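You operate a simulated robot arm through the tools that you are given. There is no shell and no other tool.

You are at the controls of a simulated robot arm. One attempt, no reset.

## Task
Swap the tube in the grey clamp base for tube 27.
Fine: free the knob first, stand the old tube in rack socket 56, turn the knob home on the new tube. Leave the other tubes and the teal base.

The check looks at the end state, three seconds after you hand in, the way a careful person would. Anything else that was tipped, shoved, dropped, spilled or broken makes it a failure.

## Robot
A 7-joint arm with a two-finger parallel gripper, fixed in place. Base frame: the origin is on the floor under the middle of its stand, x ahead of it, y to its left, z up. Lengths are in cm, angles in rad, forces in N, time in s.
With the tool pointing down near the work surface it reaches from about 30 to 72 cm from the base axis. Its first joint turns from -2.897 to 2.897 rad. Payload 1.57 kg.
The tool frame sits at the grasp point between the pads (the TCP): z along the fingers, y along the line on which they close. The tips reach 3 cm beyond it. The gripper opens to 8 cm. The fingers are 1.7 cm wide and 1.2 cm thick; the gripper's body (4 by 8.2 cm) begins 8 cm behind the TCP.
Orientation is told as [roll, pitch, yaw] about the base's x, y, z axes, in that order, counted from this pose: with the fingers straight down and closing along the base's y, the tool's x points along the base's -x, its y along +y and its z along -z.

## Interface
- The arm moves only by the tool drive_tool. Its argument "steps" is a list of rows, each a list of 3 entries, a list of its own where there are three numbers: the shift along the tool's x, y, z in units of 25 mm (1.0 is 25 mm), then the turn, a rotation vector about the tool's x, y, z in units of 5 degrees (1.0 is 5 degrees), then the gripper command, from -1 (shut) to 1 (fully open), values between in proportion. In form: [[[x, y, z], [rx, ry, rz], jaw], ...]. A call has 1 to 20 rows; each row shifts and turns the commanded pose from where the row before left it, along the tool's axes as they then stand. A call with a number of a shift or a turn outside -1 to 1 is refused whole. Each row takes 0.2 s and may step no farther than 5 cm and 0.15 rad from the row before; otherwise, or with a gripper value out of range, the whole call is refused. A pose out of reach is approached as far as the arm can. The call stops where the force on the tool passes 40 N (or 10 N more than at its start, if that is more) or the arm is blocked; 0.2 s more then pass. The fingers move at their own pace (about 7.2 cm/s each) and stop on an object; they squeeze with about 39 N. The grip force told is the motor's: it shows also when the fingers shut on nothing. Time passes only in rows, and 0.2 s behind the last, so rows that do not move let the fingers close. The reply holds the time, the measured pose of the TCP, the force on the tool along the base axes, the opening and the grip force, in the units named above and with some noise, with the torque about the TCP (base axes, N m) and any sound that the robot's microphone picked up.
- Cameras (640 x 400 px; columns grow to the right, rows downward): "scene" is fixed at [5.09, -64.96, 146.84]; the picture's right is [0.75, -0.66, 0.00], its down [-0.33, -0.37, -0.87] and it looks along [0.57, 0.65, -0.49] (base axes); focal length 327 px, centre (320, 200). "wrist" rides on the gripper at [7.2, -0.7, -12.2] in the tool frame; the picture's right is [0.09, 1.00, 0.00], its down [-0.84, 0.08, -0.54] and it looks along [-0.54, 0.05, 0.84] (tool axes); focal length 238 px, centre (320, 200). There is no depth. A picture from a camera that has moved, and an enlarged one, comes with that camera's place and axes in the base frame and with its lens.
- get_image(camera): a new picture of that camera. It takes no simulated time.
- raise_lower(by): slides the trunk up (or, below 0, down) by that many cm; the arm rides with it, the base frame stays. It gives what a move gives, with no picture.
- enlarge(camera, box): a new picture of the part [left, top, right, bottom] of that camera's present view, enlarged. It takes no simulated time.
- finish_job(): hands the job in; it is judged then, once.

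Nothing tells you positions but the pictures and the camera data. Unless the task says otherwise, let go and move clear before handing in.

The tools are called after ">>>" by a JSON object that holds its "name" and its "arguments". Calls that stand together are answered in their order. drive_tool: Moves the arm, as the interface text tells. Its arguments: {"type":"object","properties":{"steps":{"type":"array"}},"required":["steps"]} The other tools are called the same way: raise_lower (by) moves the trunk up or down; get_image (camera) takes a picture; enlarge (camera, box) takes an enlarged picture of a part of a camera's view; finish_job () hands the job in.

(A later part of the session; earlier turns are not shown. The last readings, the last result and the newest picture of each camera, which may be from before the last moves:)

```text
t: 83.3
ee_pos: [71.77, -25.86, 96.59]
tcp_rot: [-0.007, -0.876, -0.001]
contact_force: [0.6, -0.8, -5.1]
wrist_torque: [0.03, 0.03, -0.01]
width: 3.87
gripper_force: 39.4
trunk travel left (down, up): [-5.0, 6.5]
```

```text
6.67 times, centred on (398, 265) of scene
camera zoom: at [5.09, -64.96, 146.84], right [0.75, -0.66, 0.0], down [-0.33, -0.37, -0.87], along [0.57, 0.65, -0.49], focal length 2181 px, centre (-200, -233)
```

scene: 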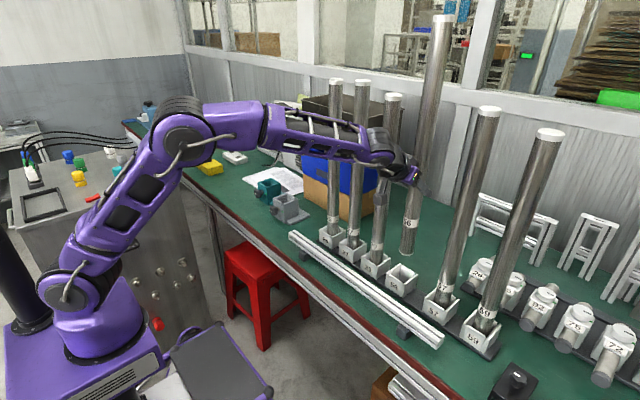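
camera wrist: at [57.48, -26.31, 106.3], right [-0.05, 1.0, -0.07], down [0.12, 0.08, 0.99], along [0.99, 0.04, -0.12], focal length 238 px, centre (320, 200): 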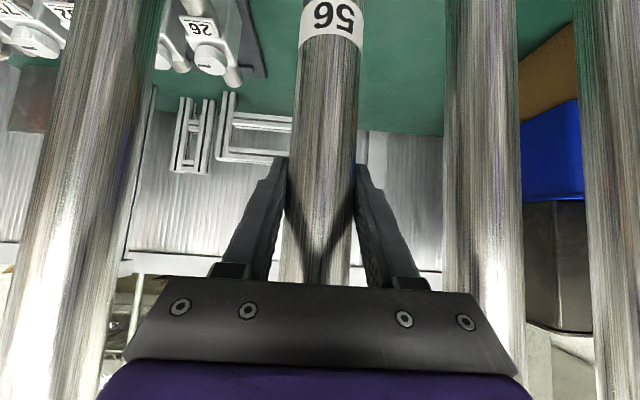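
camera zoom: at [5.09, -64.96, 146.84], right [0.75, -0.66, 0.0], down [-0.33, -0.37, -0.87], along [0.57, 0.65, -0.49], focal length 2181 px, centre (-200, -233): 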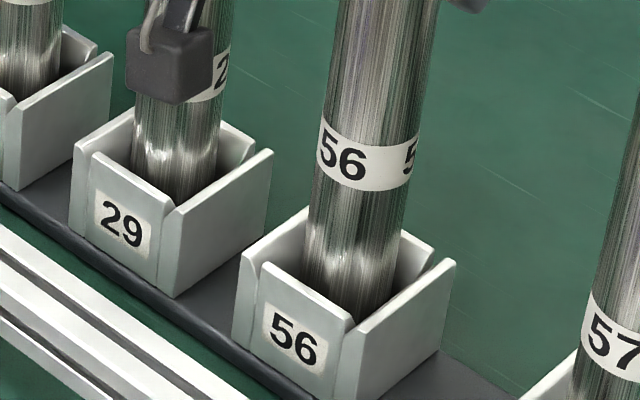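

Judging by tube 29's label band, there's about 1–1.5 cm left to go. Lowering gently until it touches.

>>> {"name": "drive_tool", "arguments": {"steps": [[[0.092, 0, 0.077], [0, 0, 0], -1], [[0.092, 0, 0.077], [0, 0, 0], -1], [[0.092, 0, 0.077], [0, 0, 0], -1], [[0, 0, 0], [0, 0, 0], -1]]}}

```text
t: 84.3
ee_pos: [71.65, -25.79, 95.64]
tcp_rot: [-0.007, -0.875, -0.003]
contact_force: [0.7, 0.4, -6.0]
wrist_torque: [-0.01, 0.02, 0.0]
width: 3.91
gripper_force: 39.1
trunk travel left (down, up): [-5.0, 6.5]
```

>>> {"name": "drive_tool", "arguments": {"steps": [[[0.046, 0, 0.038], [0, 0, 0], -1], [[0.046, 0, 0.038], [0, 0, 0], -1], [[0, 0, 0], [0, 0, 0], -1]]}}

```text
t: 85.1
ee_pos: [71.75, -25.87, 95.54]
tcp_rot: [-0.008, -0.876, -0.001]
contact_force: [-1.7, -0.3, 1.6]
wrist_torque: [0.08, 0.21, -0.01]
width: 3.91
gripper_force: 39.3
trunk travel left (down, up): [-5.0, 6.5]
```

The tube has touched the socket floor (force swung from -6 to +1.6 N). I'll check it's upright before letting go.

>>> {"name": "get_image", "arguments": {"camera": "scene"}}

>>> {"name": "enlarge", "arguments": {"camera": "scene", "box": [370, 245, 434, 285]}}

>>> {"name": "enlarge", "arguments": {"camera": "scene", "box": [350, 60, 510, 160]}}

```text
taken
```

scene: 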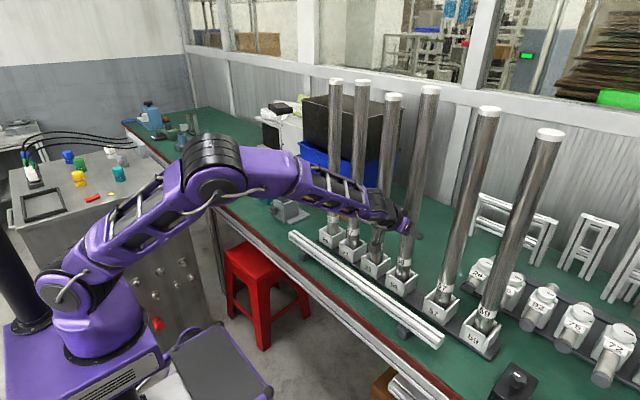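

```text
10.00 times, centred on (402, 265) of scene
camera zoom: at [5.09, -64.96, 146.84], right [0.75, -0.66, 0.0], down [-0.33, -0.37, -0.87], along [0.57, 0.65, -0.49], focal length 3271 px, centre (-500, -450)
```

zoom: 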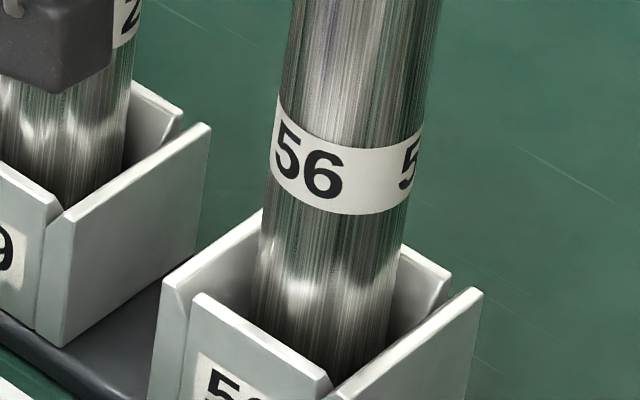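

```text
4.00 times, centred on (430, 110) of scene
camera zoom: at [5.09, -64.96, 146.84], right [0.75, -0.66, 0.0], down [-0.33, -0.37, -0.87], along [0.57, 0.65, -0.49], focal length 1308 px, centre (-120, 560)
```

zoom: 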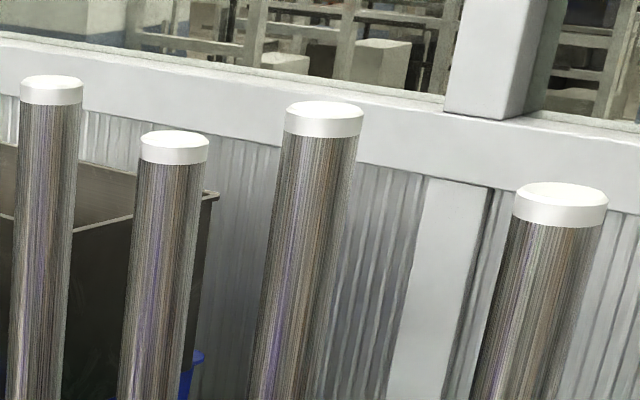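

The tube is upright, centred, and resting on the socket floor; tube heights in the rack simply vary. Releasing now.

>>> {"name": "drive_tool", "arguments": {"steps": [[[0, 0, 0], [0, 0, 0], -0.3], [[0, 0, 0], [0, 0, 0], 0.1], [[0, 0, 0], [0, 0, 0], 0.6], [[0, 0, 0], [0, 0, 0], 1], [[0, 0, 0], [0, 0, 0], 1]]}}

>>> {"name": "get_image", "arguments": {"camera": "wrist"}}

>>> {"name": "enlarge", "arguments": {"camera": "scene", "box": [370, 245, 434, 285]}}

```text
t: 86.3
ee_pos: [71.7, -25.82, 95.3]
tcp_rot: [-0.007, -0.875, -0.001]
contact_force: [-0.5, 0.5, 0.2]
wrist_torque: [0.0, -0.01, 0.0]
width: 8.0
gripper_force: 0.0
trunk travel left (down, up): [-5.0, 6.5]
```

```text
taken
camera wrist: at [57.75, -26.25, 97.67], right [-0.05, 1.0, -0.08], down [0.12, 0.08, 0.99], along [0.99, 0.04, -0.12], focal length 238 px, centre (320, 200)
```

wrist: 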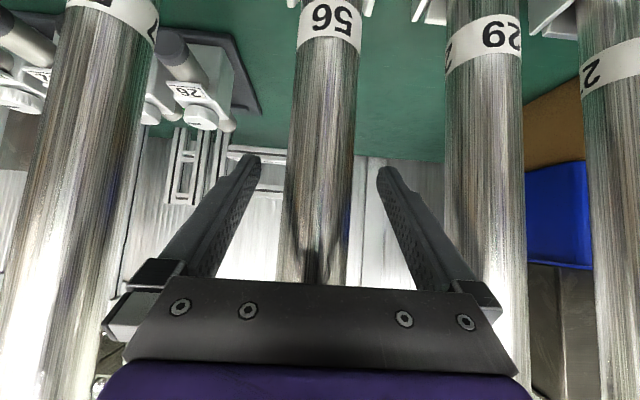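

```text
10.00 times, centred on (402, 265) of scene
camera zoom: at [5.09, -64.96, 146.84], right [0.75, -0.66, 0.0], down [-0.33, -0.37, -0.87], along [0.57, 0.65, -0.49], focal length 3271 px, centre (-500, -450)
```

zoom: 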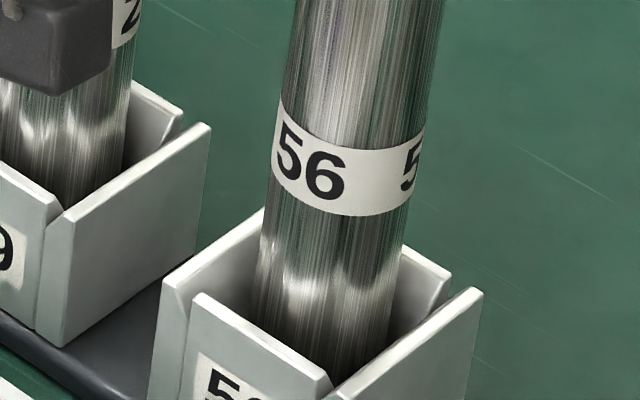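

Tube 56 stands by itself in socket 56. Backing straight out, then moving in front of tube 27.

>>> {"name": "drive_tool", "arguments": {"steps": [[[0.25, 0, -0.3], [0, 0, 0], 1], [[0.45, 0, -0.54], [0, 0, 0], 1], [[0.5, 0, -0.6], [0, 0, 0], 1], [[0.5, 0, -0.6], [0, 0, 0], 1], [[0.5, 0, -0.6], [0, 0, 0], 1], [[0.5, 0, -0.6], [0, 0, 0], 1], [[0.5, 0, -0.6], [0, 0, 0], 1], [[0.2, 0, -0.24], [0, 0, 0], 1], [[0, 0, 0], [0, 0, 0], 1]]}}

>>> {"name": "get_image", "arguments": {"camera": "scene"}}

```text
t: 88.3
ee_pos: [58.4, -25.87, 95.49]
tcp_rot: [-0.009, -0.875, -0.002]
contact_force: [0.2, -1.0, 0.1]
wrist_torque: [0.01, 0.01, 0.0]
width: 8.01
gripper_force: 0.0
trunk travel left (down, up): [-5.0, 6.5]
```

```text
taken
```

scene: 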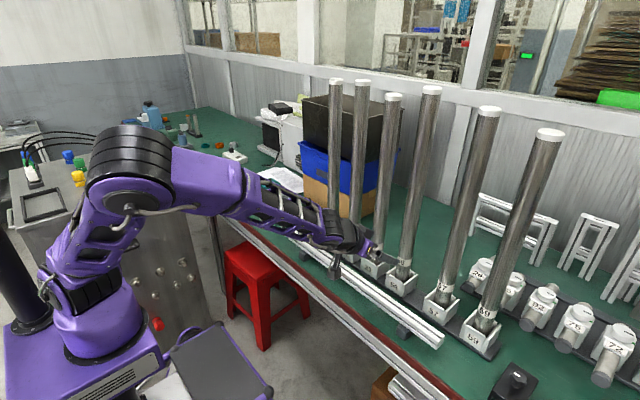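

>>> {"name": "drive_tool", "arguments": {"steps": [[[-0.2, 0.5, -0.167], [-0.059, 0, 0.07], 1], [[-0.2, 0.8, -0.167], [0, 0, 0], 1], [[-0.2, 0.9, -0.167], [0, 0, 0], 1], [[-0.2, 0.9, -0.167], [0, 0, 0], 1], [[-0.2, 0.9, -0.167], [0, 0, 0], 1], [[-0.2, 0.9, -0.167], [0, 0, 0], 1], [[-0.2, 0.9, -0.167], [0, 0, 0], 1], [[-0.2, 0.9, -0.167], [0, 0, 0], 1], [[-0.2, 0.8, -0.167], [0, 0, 0], 1], [[-0.2, 0.5, -0.167], [0, 0, 0], 1], [[0, 0, 0], [0, 0, 0], 1]]}}

>>> {"name": "get_image", "arguments": {"camera": "wrist"}}

>>> {"name": "get_image", "arguments": {"camera": "scene"}}

```text
t: 90.7
ee_pos: [58.5, -5.76, 101.99]
tcp_rot: [0.006, -0.874, -0.011]
contact_force: [-0.2, -0.5, 0.1]
wrist_torque: [-0.01, 0.02, 0.0]
width: 8.01
gripper_force: 0.1
trunk travel left (down, up): [-5.0, 6.5]
```

```text
taken
camera wrist: at [44.5, -6.32, 104.25], right [-0.05, 1.0, -0.07], down [0.12, 0.07, 0.99], along [0.99, 0.04, -0.12], focal length 238 px, centre (320, 200)
```

wrist: 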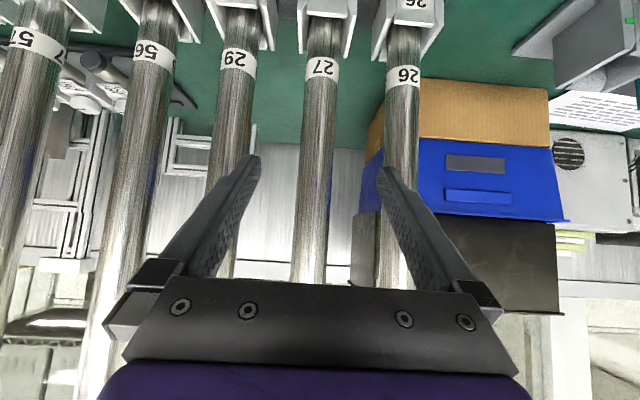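

```text
taken
```

scene: 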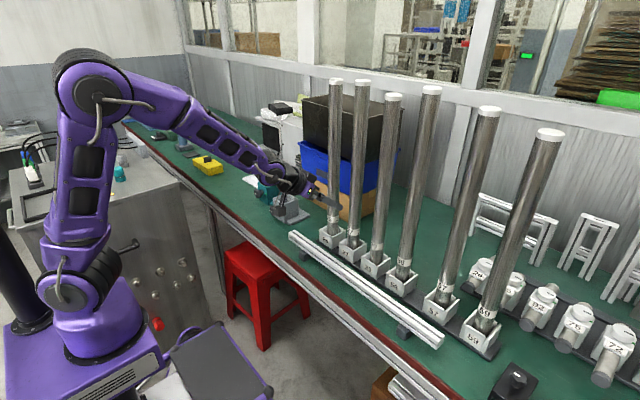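

Tube 27 is straight ahead, a couple of millimetres to the right of centre. Advancing on it with the fingers open; the neighbours have about 3 cm clearance.

>>> {"name": "drive_tool", "arguments": {"steps": [[[-0.25, -0.04, 0.3], [-0.05, 0, -0.13], 1], [[-0.4, -0.04, 0.48], [0, 0, 0], 1], [[-0.45, 0, 0.54], [0, 0, 0], 1], [[-0.45, 0, 0.54], [0, 0, 0], 1], [[-0.45, 0, 0.54], [0, 0, 0], 1], [[-0.45, 0, 0.54], [0, 0, 0], 1], [[-0.4, 0, 0.48], [0, 0, 0], 1], [[-0.3, 0, 0.36], [0, 0, 0], 1], [[-0.2, 0, 0.24], [0, 0, 0], 1], [[0, 0, 0], [0, 0, 0], 1]]}}

>>> {"name": "get_image", "arguments": {"camera": "wrist"}}

```text
t: 92.9
ee_pos: [71.6, -5.98, 102.0]
tcp_rot: [-0.002, -0.877, 0.005]
contact_force: [1.1, -0.1, 0.3]
wrist_torque: [0.0, -0.03, 0.0]
width: 7.98
gripper_force: 0.2
trunk travel left (down, up): [-5.0, 6.5]
```

```text
taken
camera wrist: at [57.66, -6.61, 104.23], right [-0.06, 1.0, -0.07], down [0.12, 0.08, 0.99], along [0.99, 0.05, -0.12], focal length 238 px, centre (320, 200)
```

wrist: 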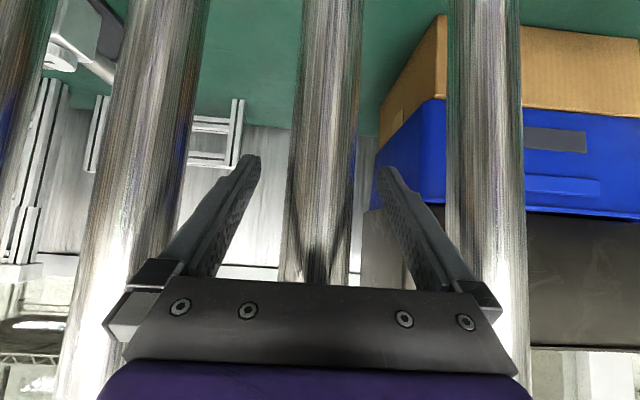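

Tube 27 is centred between the pads. Closing on it and then a small test lift.

>>> {"name": "drive_tool", "arguments": {"steps": [[[0, 0, 0], [0, 0, 0], -1], [[0, 0, 0], [0, 0, 0], -1], [[0, 0, 0], [0, 0, 0], -1], [[0, 0, 0], [0, 0, 0], -1]]}}

>>> {"name": "enlarge", "arguments": {"camera": "scene", "box": [310, 215, 374, 255]}}

```text
t: 93.9
ee_pos: [71.68, -5.93, 102.16]
tcp_rot: [-0.005, -0.877, 0.005]
contact_force: [0.1, -0.4, 0.2]
wrist_torque: [-0.06, -0.07, -0.03]
width: 3.9
gripper_force: 39.1
trunk travel left (down, up): [-5.0, 6.5]
```

```text
10.00 times, centred on (342, 235) of scene
camera zoom: at [5.09, -64.96, 146.84], right [0.75, -0.66, 0.0], down [-0.33, -0.37, -0.87], along [0.57, 0.65, -0.49], focal length 3271 px, centre (100, -150)
```

zoom: 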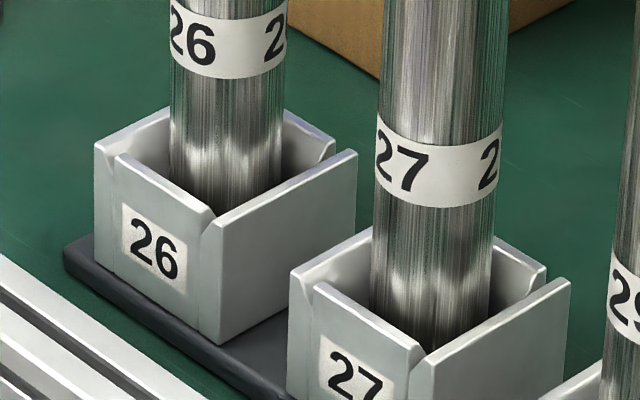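

Grip is good at 3.90 cm. Test lift of 2 cm.

>>> {"name": "drive_tool", "arguments": {"steps": [[[-0.154, 0, -0.128], [0, 0, 0], -1], [[-0.154, 0, -0.128], [0, 0, 0], -1], [[-0.154, 0, -0.128], [0, 0, 0], -1], [[-0.154, 0, -0.128], [0, 0, 0], -1], [[0, 0, 0], [0, 0, 0], -1]]}}

>>> {"name": "enlarge", "arguments": {"camera": "scene", "box": [310, 215, 374, 255]}}

```text
t: 95.1
ee_pos: [71.54, -5.94, 103.88]
tcp_rot: [-0.004, -0.873, 0.005]
contact_force: [0.0, 0.3, -4.9]
wrist_torque: [0.02, -0.02, 0.0]
width: 3.91
gripper_force: 39.0
trunk travel left (down, up): [-5.0, 6.5]
```

```text
10.00 times, centred on (342, 235) of scene
camera zoom: at [5.09, -64.96, 146.84], right [0.75, -0.66, 0.0], down [-0.33, -0.37, -0.87], along [0.57, 0.65, -0.49], focal length 3271 px, centre (100, -150)
```

zoom: 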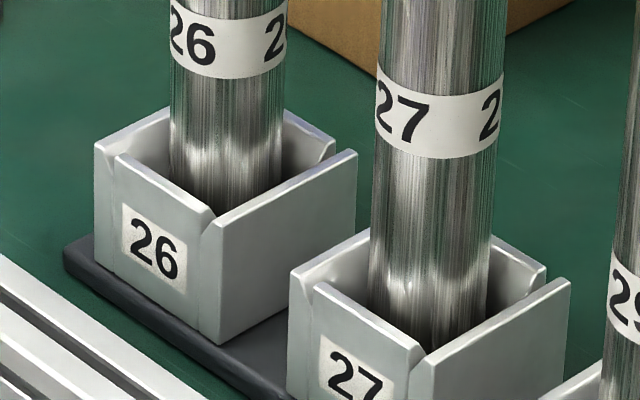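

Rack undisturbed and tube 27 is rising freely. Lifting to a total of about 13 cm so it will also clear the clamp's taller walls.

>>> {"name": "drive_tool", "arguments": {"steps": [[[-0.25, 0, -0.208], [0, 0, 0], -1], [[-0.4, 0, -0.333], [0, 0, 0], -1], [[-0.46, 0, -0.384], [0, 0, 0], -1], [[-0.46, 0, -0.384], [0, 0, 0], -1], [[-0.46, 0, -0.384], [0, 0, 0], -1], [[-0.46, 0, -0.384], [0, 0, 0], -1], [[-0.46, 0, -0.384], [0, 0, 0], -1], [[-0.28, 0, -0.233], [0, 0, 0], -1], [[-0.15, 0, -0.125], [0, 0, 0], -1], [[0, 0, 0], [0, 0, 0], -1]]}}

>>> {"name": "get_image", "arguments": {"camera": "scene"}}

>>> {"name": "enlarge", "arguments": {"camera": "scene", "box": [310, 195, 406, 255]}}

```text
t: 97.3
ee_pos: [71.48, -5.65, 115.08]
tcp_rot: [-0.004, -0.876, 0.007]
contact_force: [0.4, -0.6, -5.1]
wrist_torque: [0.02, -0.03, 0.02]
width: 3.91
gripper_force: 38.5
trunk travel left (down, up): [-5.0, 6.5]
```

```text
taken
```

scene: 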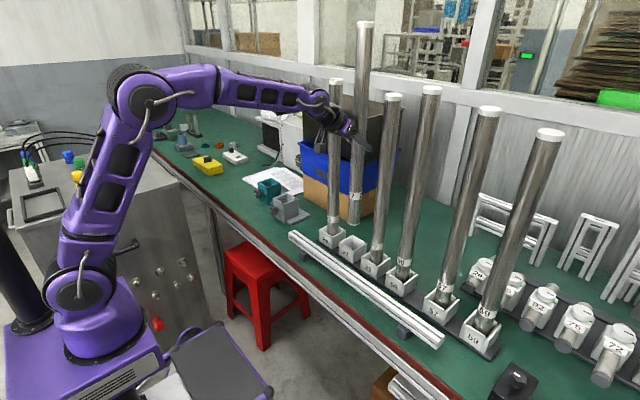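

```text
6.67 times, centred on (358, 225) of scene
camera zoom: at [5.09, -64.96, 146.84], right [0.75, -0.66, 0.0], down [-0.33, -0.37, -0.87], along [0.57, 0.65, -0.49], focal length 2181 px, centre (67, 33)
```

zoom: 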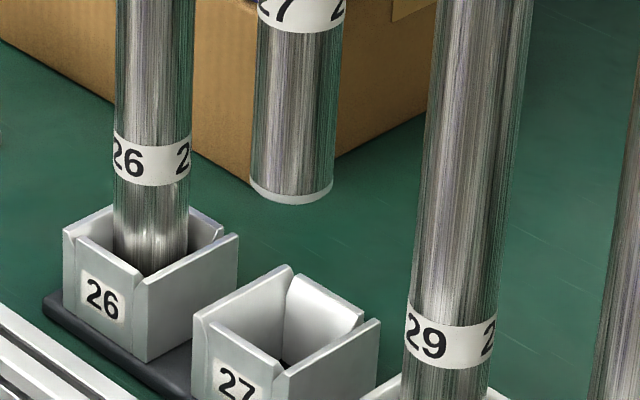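

Tube 27's bottom is at z ≈ 87.8, well clear. Pulling straight back between 26 and 29.

>>> {"name": "drive_tool", "arguments": {"steps": [[[0.2, 0, -0.24], [0, 0, 0], -1], [[0.4, 0, -0.48], [0, 0, 0], -1], [[0.45, 0, -0.54], [0, 0, 0], -1], [[0.45, 0, -0.54], [0, 0, 0], -1], [[0.45, 0, -0.54], [0, 0, 0], -1], [[0.45, 0, -0.54], [0, 0, 0], -1], [[0.45, 0, -0.54], [0, 0, 0], -1], [[0.3, 0, -0.36], [0, 0, 0], -1], [[0.15, 0, -0.18], [0, 0, 0], -1], [[0, 0, 0], [0, 0, 0], -1]]}}

>>> {"name": "get_image", "arguments": {"camera": "scene"}}

```text
t: 99.5
ee_pos: [58.74, -5.88, 115.07]
tcp_rot: [-0.003, -0.873, 0.005]
contact_force: [0.2, 0.2, -4.7]
wrist_torque: [0.0, -0.03, 0.01]
width: 3.93
gripper_force: 38.8
trunk travel left (down, up): [-5.0, 6.5]
```

```text
taken
```

scene: 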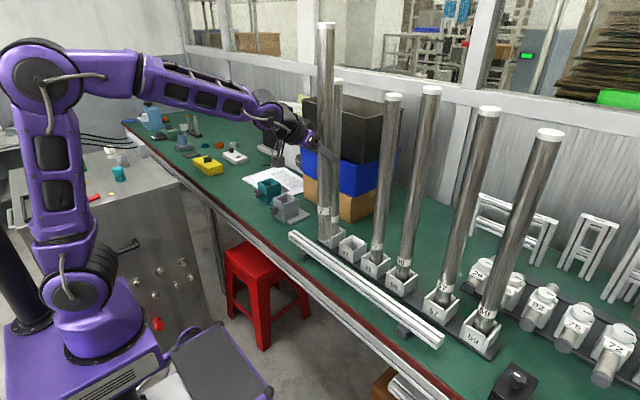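

Carrying it across to the clamp at y ≈ 30.

>>> {"name": "drive_tool", "arguments": {"steps": [[[0, 0.3, 0], [0, 0, 0], -1], [[0, 0.6, 0], [0, 0, 0], -1], [[0, 0.8, 0], [0, 0, 0], -1], [[0, 0.9, 0], [0, 0, 0], -1], [[0, 0.9, 0], [0, 0, 0], -1], [[0, 0.9, 0], [0, 0, 0], -1], [[0, 0.9, 0], [0, 0, 0], -1], [[0, 0.9, 0], [0, 0, 0], -1], [[0, 0.9, 0], [0, 0, 0], -1], [[0, 0.9, 0], [0, 0, 0], -1], [[0, 0.9, 0], [0, 0, 0], -1], [[0, 0.9, 0], [0, 0, 0], -1], [[0, 0.9, 0], [0, 0, 0], -1], [[0, 0.9, 0], [0, 0, 0], -1], [[0, 0.9, 0], [0, 0, 0], -1], [[0, 0.8, 0], [0, 0, 0], -1], [[0, 0.6, 0], [0, 0, 0], -1], [[0, 0.3, 0], [0, 0, 0], -1], [[0, 0.12, 0], [0, 0, 0], -1], [[0, 0, 0], [0, 0, 0], -1]]}}

>>> {"name": "get_image", "arguments": {"camera": "scene"}}

>>> {"name": "get_image", "arguments": {"camera": "wrist"}}

```text
t: 103.7
ee_pos: [58.52, 29.79, 114.86]
tcp_rot: [-0.004, -0.873, 0.006]
contact_force: [0.2, 0.7, -5.4]
wrist_torque: [-0.02, 0.01, 0.05]
width: 3.9
gripper_force: 39.0
trunk travel left (down, up): [-5.0, 6.5]
```

```text
taken
```

scene: 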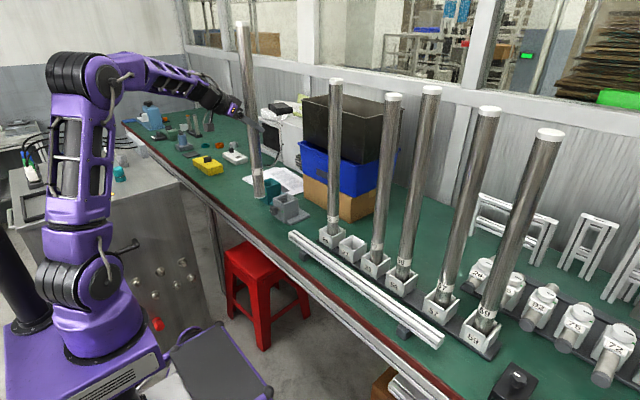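

```text
taken
camera wrist: at [44.65, 29.2, 117.19], right [-0.06, 1.0, -0.07], down [0.12, 0.08, 0.99], along [0.99, 0.05, -0.12], focal length 238 px, centre (320, 200)
```

wrist: 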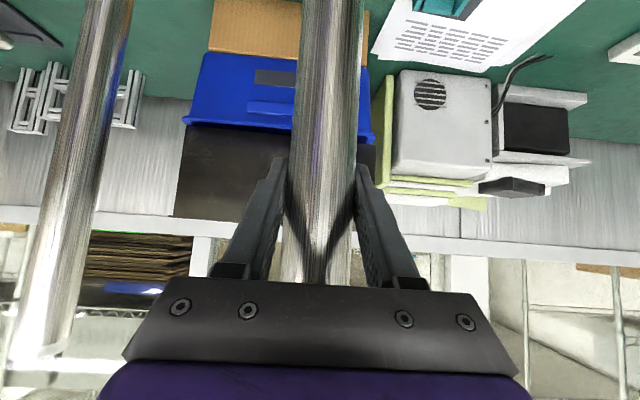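

Now in front of the clamp. I'll zoom on the empty clamp and the held tube's bottom to line them up.

>>> {"name": "enlarge", "arguments": {"camera": "scene", "box": [262, 185, 310, 215]}}

>>> {"name": "enlarge", "arguments": {"camera": "scene", "box": [230, 160, 326, 220]}}

>>> {"name": "enlarge", "arguments": {"camera": "wrist", "box": [272, 170, 368, 230]}}

```text
13.33 times, centred on (286, 200) of scene
camera zoom: at [5.09, -64.96, 146.84], right [0.75, -0.66, 0.0], down [-0.33, -0.37, -0.87], along [0.57, 0.65, -0.49], focal length 4361 px, centre (773, 200)
```

zoom: 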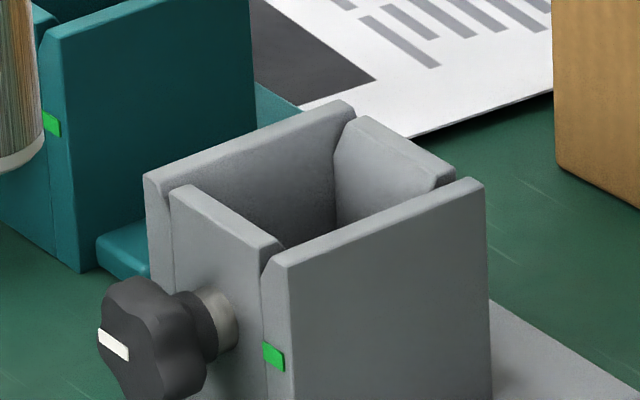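

```text
6.67 times, centred on (278, 190) of scene
camera zoom: at [5.09, -64.96, 146.84], right [0.75, -0.66, 0.0], down [-0.33, -0.37, -0.87], along [0.57, 0.65, -0.49], focal length 2181 px, centre (600, 267)
```

zoom: 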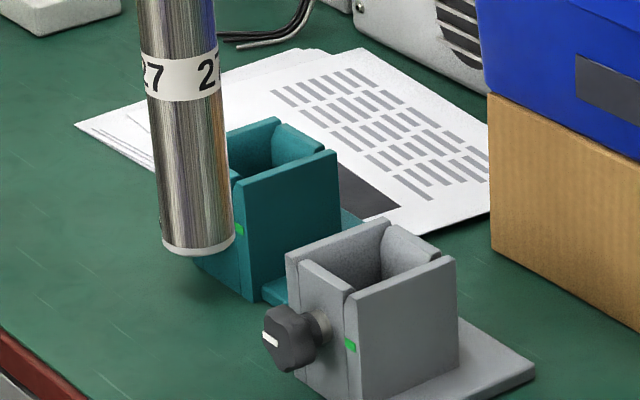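

```text
6.67 times, centred on (320, 200) of wrist
camera zoom: at [44.65, 29.2, 117.19], right [-0.06, 1.0, -0.07], down [0.12, 0.08, 0.99], along [0.99, 0.05, -0.12], focal length 1589 px, centre (320, 200)
```

zoom: 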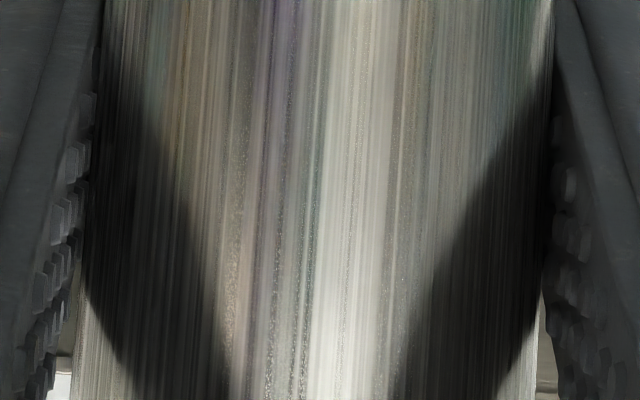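

The clamp opening is centred at about (69.9, 29.8) with its rim at z ≈ 82.8; the old tube sat near (70.2, 29.9). I'll bring tube 27's axis to about (70.1, 29.9), keeping its bottom at z ≈ 87.5.

>>> {"name": "drive_tool", "arguments": {"steps": [[[-0.2, 0.02, 0.24], [0, 0, 0], -1], [[-0.35, 0, 0.42], [0, 0, 0], -1], [[-0.42, 0, 0.5], [0, 0, 0], -1], [[-0.45, 0, 0.54], [0, 0, 0], -1], [[-0.45, 0, 0.54], [0, 0, 0], -1], [[-0.45, 0, 0.54], [0, 0, 0], -1], [[-0.35, 0, 0.42], [0, 0, 0], -1], [[-0.24, 0, 0.28], [0, 0, 0], -1], [[-0.12, 0, 0.14], [0, 0, 0], -1], [[0, 0, 0], [0, 0, 0], -1]]}}

>>> {"name": "enlarge", "arguments": {"camera": "scene", "box": [256, 175, 320, 215]}}

>>> {"name": "get_image", "arguments": {"camera": "scene"}}

```text
t: 105.9
ee_pos: [70.38, 29.95, 114.83]
tcp_rot: [-0.006, -0.875, 0.006]
contact_force: [-1.2, -0.3, -4.6]
wrist_torque: [0.01, 0.0, -0.02]
width: 3.9
gripper_force: 39.0
trunk travel left (down, up): [-5.0, 6.5]
```

```text
10.00 times, centred on (288, 195) of scene
camera zoom: at [5.09, -64.96, 146.84], right [0.75, -0.66, 0.0], down [-0.33, -0.37, -0.87], along [0.57, 0.65, -0.49], focal length 3271 px, centre (640, 250)
```

zoom: 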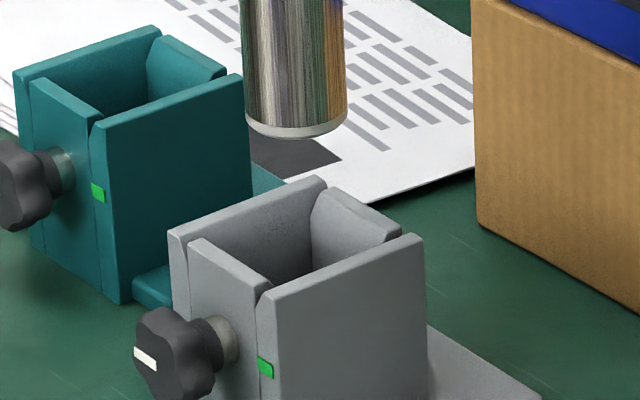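

```text
taken
```

scene: 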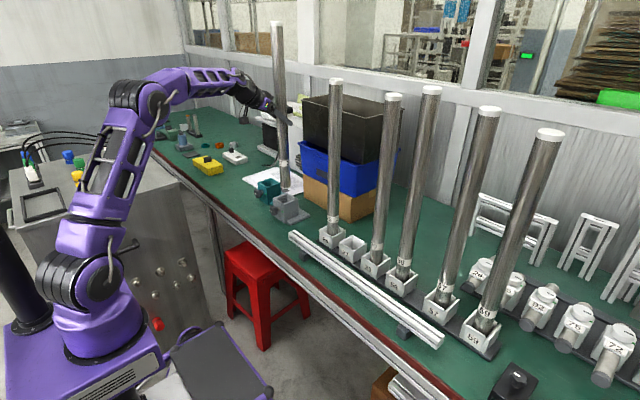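

Aligned to within about 1–2 mm. Lowering to just inside the rim for a check.

>>> {"name": "drive_tool", "arguments": {"steps": [[[0.2, 0.02, 0.167], [0, 0, 0], -1], [[0.25, 0, 0.209], [0, 0, 0], -1], [[0.25, 0, 0.209], [0, 0, 0], -1], [[0.25, 0, 0.209], [0, 0, 0], -1], [[0.25, 0, 0.209], [0, 0, 0], -1], [[0.25, 0, 0.209], [0, 0, 0], -1], [[0.2, 0, 0.167], [0, 0, 0], -1], [[0, 0, 0], [0, 0, 0], -1]]}}

>>> {"name": "enlarge", "arguments": {"camera": "scene", "box": [256, 175, 320, 215]}}

```text
t: 107.7
ee_pos: [70.57, 30.06, 109.61]
tcp_rot: [-0.003, -0.875, 0.006]
contact_force: [0.8, -0.1, -4.7]
wrist_torque: [0.02, -0.01, 0.0]
width: 3.9
gripper_force: 39.1
trunk travel left (down, up): [-5.0, 6.5]
```

```text
10.00 times, centred on (288, 195) of scene
camera zoom: at [5.09, -64.96, 146.84], right [0.75, -0.66, 0.0], down [-0.33, -0.37, -0.87], along [0.57, 0.65, -0.49], focal length 3271 px, centre (640, 250)
```

zoom: 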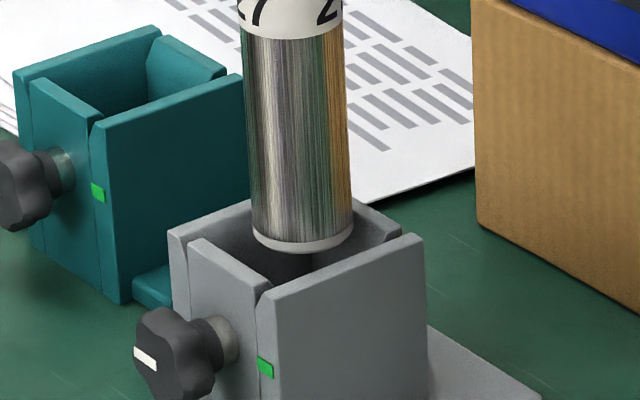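

A touch too far back; trimming 2 mm toward the front and 1 mm left, then lowering inside.

>>> {"name": "drive_tool", "arguments": {"steps": [[[0.05, 0.04, -0.06], [0, 0, 0], -1], [[0.154, 0, 0.128], [0, 0, 0], -1], [[0.154, 0, 0.128], [0, 0, 0], -1], [[0.154, 0, 0.128], [0, 0, 0], -1], [[0.154, 0, 0.128], [0, 0, 0], -1], [[0.154, 0, 0.128], [0, 0, 0], -1], [[0.154, 0, 0.128], [0, 0, 0], -1], [[0, 0, 0], [0, 0, 0], -1]]}}

>>> {"name": "enlarge", "arguments": {"camera": "scene", "box": [256, 175, 320, 215]}}

```text
t: 109.5
ee_pos: [70.17, 30.12, 106.41]
tcp_rot: [-0.004, -0.876, 0.006]
contact_force: [-0.4, 1.0, -5.8]
wrist_torque: [0.02, 0.02, -0.04]
width: 3.9
gripper_force: 38.8
trunk travel left (down, up): [-5.0, 6.5]
```

```text
10.00 times, centred on (288, 195) of scene
camera zoom: at [5.09, -64.96, 146.84], right [0.75, -0.66, 0.0], down [-0.33, -0.37, -0.87], along [0.57, 0.65, -0.49], focal length 3271 px, centre (640, 250)
```

zoom: 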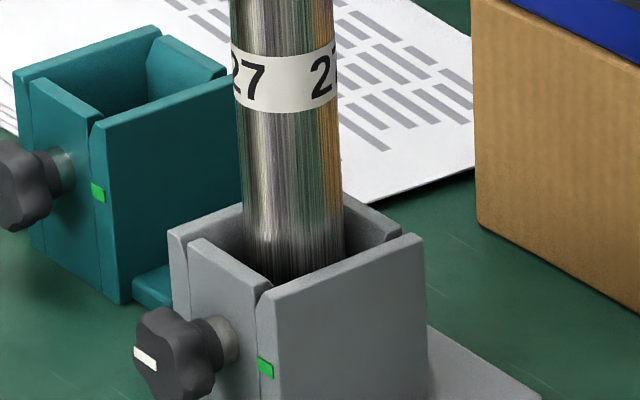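

Now centred in the clamp opening with no side force. Lowering gently to the floor.

>>> {"name": "drive_tool", "arguments": {"steps": [[[0.092, 0, 0.077], [0, 0, 0], -1], [[0.092, 0, 0.077], [0, 0, 0], -1], [[0.092, 0, 0.077], [0, 0, 0], -1], [[0.092, 0, 0.077], [0, 0, 0], -1], [[0.092, 0, 0.077], [0, 0, 0], -1], [[0, 0, 0], [0, 0, 0], -1]]}}

```text
t: 110.9
ee_pos: [70.26, 29.97, 105.0]
tcp_rot: [-0.004, -0.876, 0.007]
contact_force: [0.3, -0.3, -5.1]
wrist_torque: [-0.01, 0.03, 0.02]
width: 3.9
gripper_force: 39.0
trunk travel left (down, up): [-5.0, 6.5]
```

>>> {"name": "drive_tool", "arguments": {"steps": [[[0.046, 0, 0.038], [0, 0, 0], -1], [[0.046, 0, 0.038], [0, 0, 0], -1], [[0.046, 0, 0.038], [0, 0, 0], -1], [[0, 0, 0], [0, 0, 0], -1]]}}

```text
t: 111.9
ee_pos: [70.29, 30.16, 104.64]
tcp_rot: [-0.003, -0.874, 0.005]
contact_force: [-0.4, 0.9, -5.2]
wrist_torque: [0.0, -0.02, 0.0]
width: 3.9
gripper_force: 39.3
trunk travel left (down, up): [-5.0, 6.5]
```

>>> {"name": "drive_tool", "arguments": {"steps": [[[0.046, 0, 0.038], [0, 0, 0], -1], [[0.046, 0, 0.038], [0, 0, 0], -1], [[0, 0, 0], [0, 0, 0], -1]]}}

```text
t: 112.7
ee_pos: [70.18, 30.2, 104.36]
tcp_rot: [-0.006, -0.874, 0.007]
contact_force: [0.6, 0.0, -5.0]
wrist_torque: [-0.01, 0.0, 0.0]
width: 3.89
gripper_force: 39.4
trunk travel left (down, up): [-5.0, 6.5]
```

>>> {"name": "drive_tool", "arguments": {"steps": [[[0.046, 0, 0.038], [0, 0, 0], -1], [[0.046, 0, 0.038], [0, 0, 0], -1], [[0, 0, 0], [0, 0, 0], -1]]}}

```text
t: 113.5
ee_pos: [70.15, 30.15, 104.23]
tcp_rot: [-0.003, -0.876, 0.005]
contact_force: [-0.6, -0.6, 1.0]
wrist_torque: [-0.23, 0.22, 0.04]
width: 3.9
gripper_force: 39.1
trunk travel left (down, up): [-5.0, 6.5]
```

Tube 27 has touched the clamp floor. I'll slide it 2 mm back toward the seat the old tube had, then check it's upright.

>>> {"name": "drive_tool", "arguments": {"steps": [[[-0.03, -0.02, 0.036], [0, 0, 0], -1], [[-0.03, 0, 0.036], [0, 0, 0], -1], [[0, 0, 0], [0, 0, 0], -1]]}}

>>> {"name": "enlarge", "arguments": {"camera": "scene", "box": [256, 175, 320, 215]}}

>>> {"name": "get_image", "arguments": {"camera": "scene"}}

```text
t: 114.3
ee_pos: [70.46, 30.14, 104.28]
tcp_rot: [-0.004, -0.875, 0.006]
contact_force: [-1.1, 0.5, -0.6]
wrist_torque: [0.38, 0.4, 0.06]
width: 3.92
gripper_force: 39.1
trunk travel left (down, up): [-5.0, 6.5]
```

```text
10.00 times, centred on (288, 195) of scene
camera zoom: at [5.09, -64.96, 146.84], right [0.75, -0.66, 0.0], down [-0.33, -0.37, -0.87], along [0.57, 0.65, -0.49], focal length 3271 px, centre (640, 250)
```

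zoom: 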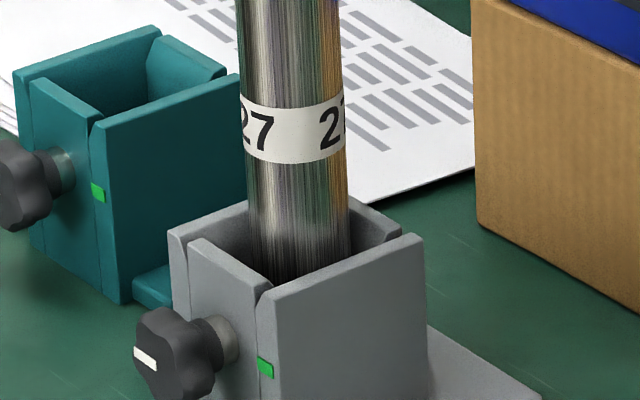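

```text
taken
```

scene: 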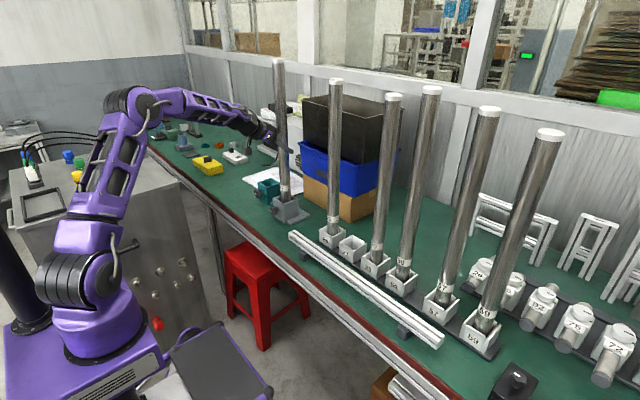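

Tube 27 now sits exactly where the old tube did. Releasing it.

>>> {"name": "drive_tool", "arguments": {"steps": [[[0, 0, 0], [0, 0, 0], -0.3], [[0, 0, 0], [0, 0, 0], 0.1], [[0, 0, 0], [0, 0, 0], 0.6], [[0, 0, 0], [0, 0, 0], 1], [[0, 0, 0], [0, 0, 0], 1]]}}

>>> {"name": "enlarge", "arguments": {"camera": "scene", "box": [256, 175, 320, 215]}}

>>> {"name": "get_image", "arguments": {"camera": "wrist"}}

```text
t: 115.5
ee_pos: [70.51, 30.11, 104.21]
tcp_rot: [-0.005, -0.877, 0.006]
contact_force: [0.1, -0.4, 0.0]
wrist_torque: [0.0, 0.0, -0.01]
width: 8.02
gripper_force: 0.1
trunk travel left (down, up): [-5.0, 6.5]
```

```text
10.00 times, centred on (288, 195) of scene
camera zoom: at [5.09, -64.96, 146.84], right [0.75, -0.66, 0.0], down [-0.33, -0.37, -0.87], along [0.57, 0.65, -0.49], focal length 3271 px, centre (640, 250)
```

zoom: 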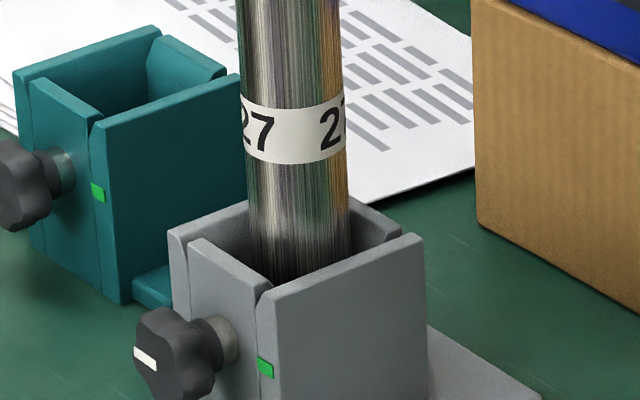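

```text
taken
camera wrist: at [56.51, 29.45, 106.47], right [-0.06, 1.0, -0.07], down [0.12, 0.08, 0.99], along [0.99, 0.05, -0.12], focal length 238 px, centre (320, 200)
```

wrist: 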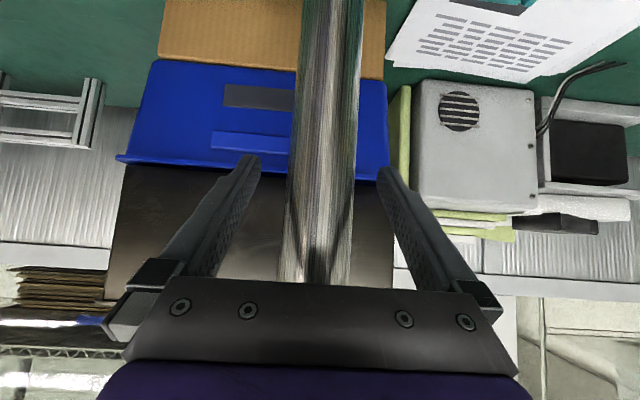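

Tube 27 stands freely in the clamp. Backing out along -x, then tipping the tool down again for the knob.

>>> {"name": "drive_tool", "arguments": {"steps": [[[0.25, 0, -0.3], [0, 0, 0], 1], [[0.45, 0, -0.54], [0, 0, 0], 1], [[0.5, 0, -0.6], [0, 0, 0], 1], [[0.5, 0, -0.6], [0, 0, 0], 1], [[0.5, 0, -0.6], [0, 0, 0], 1], [[0.5, 0, -0.6], [0, 0, 0], 1], [[0.5, 0, -0.6], [0, 0, 0], 1], [[0.2, 0, -0.24], [0, 0, 0], 1], [[0, 0, 0], [0, 0, 0], 1]]}}

>>> {"name": "drive_tool", "arguments": {"steps": [[[0, 0, 0], [0, 1, 0], 0.3], [[0, 0, 0], [0, 1, 0], 0.3], [[0, 0, 0], [0, 1, 0], 0.3], [[0, 0, 0], [0, 1, 0], 0.3], [[0, 0, 0], [0, 1, 0], 0.3], [[0, 0, 0], [0, 1, 0], 0.3], [[0, 0, 0], [0, 1, 0], 0.3], [[0, 0, 0], [0, 1, 0], 0.3], [[0, 0, 0], [0, 1, 0], 0.3], [[0, 0, 0], [0, 1, 0], 0.3]]}}

>>> {"name": "get_image", "arguments": {"camera": "scene"}}

>>> {"name": "get_image", "arguments": {"camera": "wrist"}}

```text
t: 117.5
ee_pos: [56.96, 29.93, 104.19]
tcp_rot: [-0.004, -0.877, 0.007]
contact_force: [-0.8, -0.4, -0.8]
wrist_torque: [0.0, 0.0, 0.02]
width: 8.0
gripper_force: 0.1
trunk travel left (down, up): [-5.0, 6.5]
```

```text
t: 119.7
ee_pos: [57.14, 30.05, 104.3]
tcp_rot: [0.0, -0.003, 0.004]
contact_force: [-1.3, 0.3, 0.6]
wrist_torque: [0.02, -0.03, -0.02]
width: 5.21
gripper_force: 0.1
trunk travel left (down, up): [-5.0, 6.5]
```

```text
taken
```

scene: 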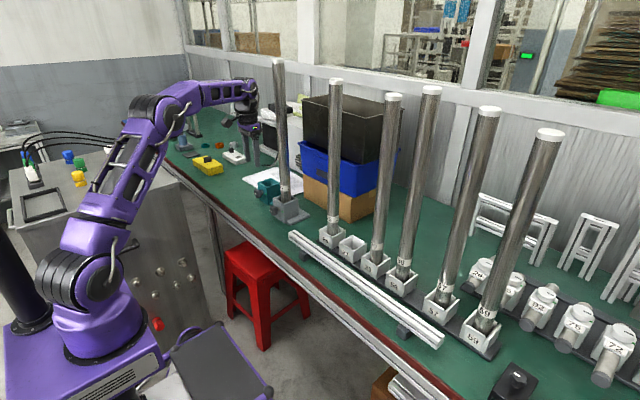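

```text
taken
camera wrist: at [49.96, 29.42, 116.38], right [-0.1, 1.0, 0.0], down [0.84, 0.08, 0.54], along [0.54, 0.05, -0.84], focal length 238 px, centre (320, 200)
```

wrist: 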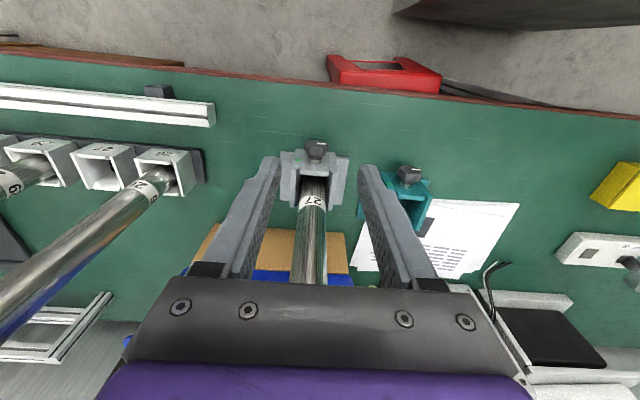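

Everything is in place. Next: tighten the knob clockwise (left → over the top → right). I'll position the hand above the knob with a 10° left lean.

>>> {"name": "drive_tool", "arguments": {"steps": [[[0, 0, 0], [1, 0, 0], 0.3], [[0, 0, 0], [1, 0, 0], 0.3], [[0, 0.214, 0.871], [0, 0, 0], 0.3], [[0, 0.214, 0.871], [0, 0, 0], 0.3], [[0, 0.214, 0.871], [0, 0, 0], 0.3], [[0, 0.214, 0.871], [0, 0, 0], 0.3], [[0, 0.214, 0.871], [0, 0, 0], 0.3], [[0, 0.214, 0.871], [0, 0, 0], 0.3], [[0, 0.214, 0.871], [0, 0, 0], 0.3], [[0, 0.214, 0.871], [0, 0, 0], 0.3], [[-0.861, 0, 0], [0, 0, 0], 0.3], [[-0.861, 0, 0], [0, 0, 0], 0.3], [[-0.861, 0, 0], [0, 0, 0], 0.3], [[0, 0, 0], [0, 0, 0], 0.3]]}}

>>> {"name": "enlarge", "arguments": {"camera": "wrist", "box": [240, 110, 400, 210]}}

```text
t: 122.7
ee_pos: [63.67, 30.8, 86.22]
tcp_rot: [-0.175, -0.001, 0.004]
contact_force: [-0.3, -0.3, 0.3]
wrist_torque: [0.0, 0.01, 0.02]
width: 5.22
gripper_force: 0.0
trunk travel left (down, up): [-5.0, 6.5]
```

```text
4.00 times, centred on (320, 160) of wrist
camera zoom: at [56.48, 32.37, 98.29], right [-0.09, 0.98, -0.18], down [0.84, 0.17, 0.52], along [0.54, -0.1, -0.84], focal length 953 px, centre (320, 360)
```

zoom: 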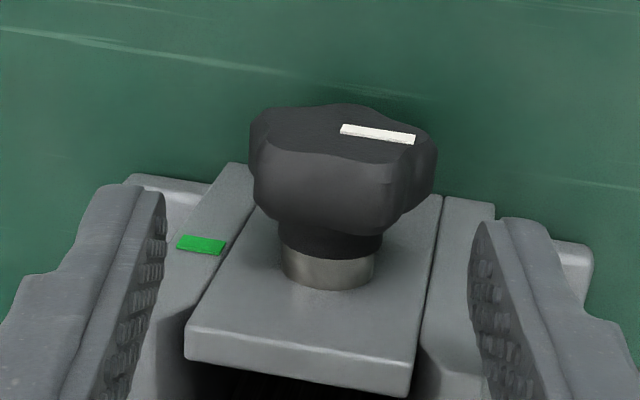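

Correcting a 5 mm offset, then advancing and gripping.

>>> {"name": "drive_tool", "arguments": {"steps": [[[0, 0.18, 0], [0, 0, 0], 0.3], [[0, 0, 0.58], [0, 0, 0], 0.3], [[0, 0, 0.58], [0, 0, 0], 0.3], [[0, 0, 0.58], [0, 0, 0], 0.3], [[0, 0, 0.58], [0, 0, 0], 0.3], [[0, 0, 0], [0, 0, 0], 0.3]]}}

>>> {"name": "enlarge", "arguments": {"camera": "wrist", "box": [240, 110, 400, 210]}}

```text
t: 124.1
ee_pos: [63.68, 30.48, 80.41]
tcp_rot: [-0.177, -0.002, 0.002]
contact_force: [-0.8, 0.5, 0.3]
wrist_torque: [-0.03, 0.01, 0.02]
width: 5.21
gripper_force: 0.1
trunk travel left (down, up): [-5.0, 6.5]
```

```text
4.00 times, centred on (320, 160) of wrist
camera zoom: at [56.53, 32.02, 92.5], right [-0.09, 0.98, -0.18], down [0.84, 0.17, 0.52], along [0.54, -0.1, -0.83], focal length 953 px, centre (320, 360)
```

zoom: 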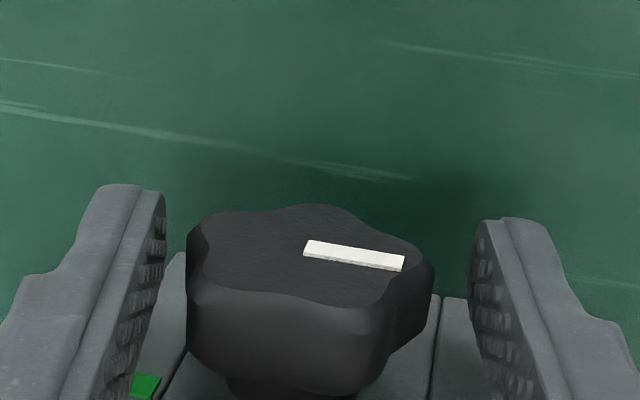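

>>> {"name": "drive_tool", "arguments": {"steps": [[[0, -0.04, 0], [0, 0, 0], 0.3], [[0, 0, 0], [0, 0, 0], -1], [[0, 0, 0], [0, 0, 0], -1], [[0, 0, 0], [0, 0, 0], -1]]}}

>>> {"name": "drive_tool", "arguments": {"steps": [[[0, -0.038, 0], [-1, 0, 0], -1], [[0, -0.038, 0], [-1, 0, 0], -1], [[0, -0.038, 0], [-1, 0, 0], -1], [[0, -0.038, 0], [-1, 0, 0], -1]]}}

>>> {"name": "enlarge", "arguments": {"camera": "wrist", "box": [240, 110, 400, 210]}}

```text
t: 125.1
ee_pos: [63.77, 30.31, 80.68]
tcp_rot: [-0.179, -0.003, 0.001]
contact_force: [-3.8, -15.6, 2.4]
wrist_torque: [-0.18, 0.6, -0.23]
width: 3.83
gripper_force: 44.3
trunk travel left (down, up): [-5.0, 6.5]
```

```text
t: 126.1
ee_pos: [63.67, 29.78, 80.55]
tcp_rot: [0.169, -0.002, 0.001]
contact_force: [-5.2, -28.4, 2.7]
wrist_torque: [-0.36, -0.07, -0.43]
width: 3.84
gripper_force: 43.7
trunk travel left (down, up): [-5.0, 6.5]
```

```text
4.00 times, centred on (320, 160) of wrist
camera zoom: at [56.52, 27.14, 92.41], right [-0.09, 0.98, 0.17], down [0.83, -0.01, 0.55], along [0.54, 0.19, -0.82], focal length 953 px, centre (320, 360)
```

zoom: 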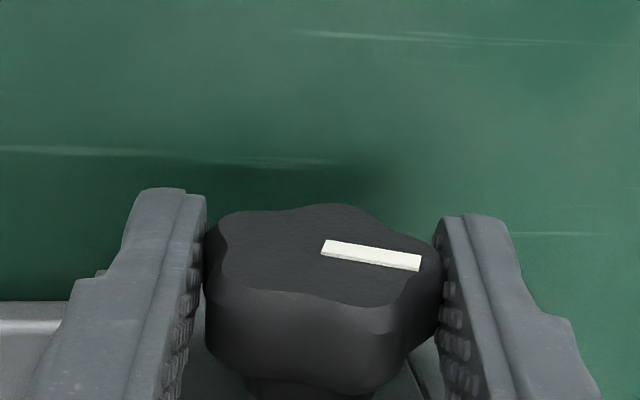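

Side force grew to 28 N; relieving it before turning further and checking the base hasn't shifted.

>>> {"name": "drive_tool", "arguments": {"steps": [[[0, -0.05, 0], [0, 0, 0], -1], [[0, -0.05, 0], [0, 0, 0], -1]]}}

>>> {"name": "enlarge", "arguments": {"camera": "scene", "box": [256, 180, 320, 220]}}

```text
t: 126.7
ee_pos: [63.7, 29.81, 80.65]
tcp_rot: [0.173, -0.003, 0.003]
contact_force: [-0.4, -21.2, 5.7]
wrist_torque: [-0.24, 1.01, -0.53]
width: 3.82
gripper_force: 43.9
trunk travel left (down, up): [-5.0, 6.5]
```

```text
10.00 times, centred on (288, 200) of scene
camera zoom: at [5.09, -64.96, 146.84], right [0.75, -0.66, 0.0], down [-0.33, -0.37, -0.87], along [0.57, 0.65, -0.49], focal length 3271 px, centre (640, 200)
```

zoom: 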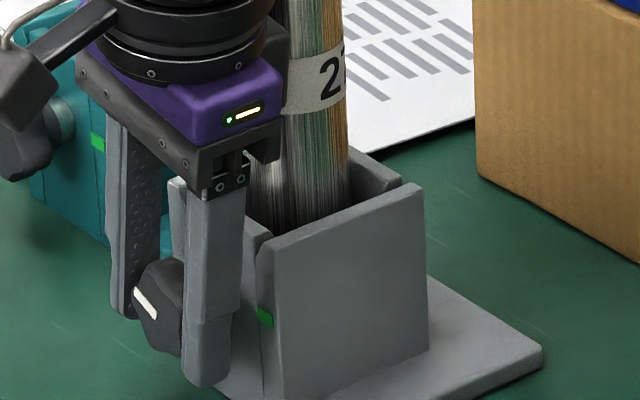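

>>> {"name": "drive_tool", "arguments": {"steps": [[[0, -0.1, 0], [0, 0, 0], -1], [[0, -0.05, 0], [0, 0, 0], -1], [[0, 0, 0], [0, 0, 0], -1]]}}

```text
t: 127.5
ee_pos: [63.66, 29.7, 80.56]
tcp_rot: [0.178, -0.007, 0.005]
contact_force: [7.0, 0.2, 9.5]
wrist_torque: [0.02, 0.82, -0.38]
width: 3.82
gripper_force: 43.8
trunk travel left (down, up): [-5.0, 6.5]
```

Side force is now near zero. Continuing clockwise 20° at a time.

>>> {"name": "drive_tool", "arguments": {"steps": [[[0, -0.045, 0], [-1, 0, 0], -1], [[0, -0.045, 0], [-1, 0, 0], -1], [[0, -0.045, 0], [-1, 0, 0], -1], [[0, -0.045, 0], [-1, 0, 0], -1]]}}

```text
t: 128.5
ee_pos: [63.63, 29.34, 80.4]
tcp_rot: [0.526, -0.006, 0.002]
contact_force: [13.4, 21.9, 11.8]
wrist_torque: [0.3, -0.31, -0.88]
width: 3.8
gripper_force: 43.4
trunk travel left (down, up): [-5.0, 6.5]
```

>>> {"name": "drive_tool", "arguments": {"steps": [[[0, 0.05, 0], [0, 0, 0], -1], [[0, 0.03, 0], [0, 0, 0], -1]]}}

```text
t: 129.1
ee_pos: [63.73, 29.38, 80.46]
tcp_rot: [0.523, -0.003, 0.004]
contact_force: [6.8, 20.8, 14.7]
wrist_torque: [0.29, -0.95, -0.7]
width: 3.81
gripper_force: 44.2
trunk travel left (down, up): [-5.0, 6.5]
```

>>> {"name": "drive_tool", "arguments": {"steps": [[[0, 0, 0], [0, 0, 0], -1], [[0, 0, 0], [0, 0, 0], -1], [[0, 0, 0], [0, 0, 0], -1]]}}

```text
t: 129.9
ee_pos: [63.64, 29.33, 80.33]
tcp_rot: [0.525, -0.004, 0.003]
contact_force: [7.0, 19.4, 16.9]
wrist_torque: [0.34, 0.04, 0.01]
width: 3.81
gripper_force: 43.9
trunk travel left (down, up): [-5.0, 6.5]
```

>>> {"name": "drive_tool", "arguments": {"steps": [[[0, 0.06, 0], [0, 0, 0], -1], [[0, 0.06, 0], [0, 0, 0], -1], [[0, 0, 0], [0, 0, 0], -1]]}}

```text
t: 130.7
ee_pos: [63.69, 29.38, 80.44]
tcp_rot: [0.518, -0.003, 0.0]
contact_force: [6.2, 12.7, 6.4]
wrist_torque: [0.17, -1.01, -0.34]
width: 3.82
gripper_force: 43.7
trunk travel left (down, up): [-5.0, 6.5]
```

Settling down to about 14 N. Continuing clockwise.

>>> {"name": "drive_tool", "arguments": {"steps": [[[0, -0.03, 0], [-1, 0, 0], -1], [[0, -0.03, 0], [-1, 0, 0], -1], [[0, -0.03, 0], [-1, 0, 0], -1], [[0, -0.03, 0], [-1, 0, 0], -1]]}}

>>> {"name": "enlarge", "arguments": {"camera": "wrist", "box": [240, 110, 400, 210]}}

```text
t: 131.7
ee_pos: [63.72, 29.05, 80.13]
tcp_rot: [0.87, -0.002, 0.001]
contact_force: [9.8, -7.3, 2.2]
wrist_torque: [-0.04, 0.48, 0.55]
width: 3.82
gripper_force: 44.0
trunk travel left (down, up): [-5.0, 6.5]
```

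```text
4.00 times, centred on (320, 160) of wrist
camera zoom: at [56.56, 19.38, 87.47], right [-0.09, 0.64, 0.76], down [0.84, -0.36, 0.41], along [0.54, 0.67, -0.5], focal length 953 px, centre (320, 360)
```

zoom: 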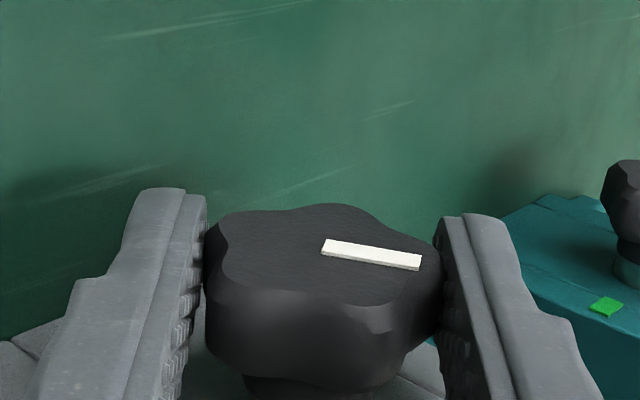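

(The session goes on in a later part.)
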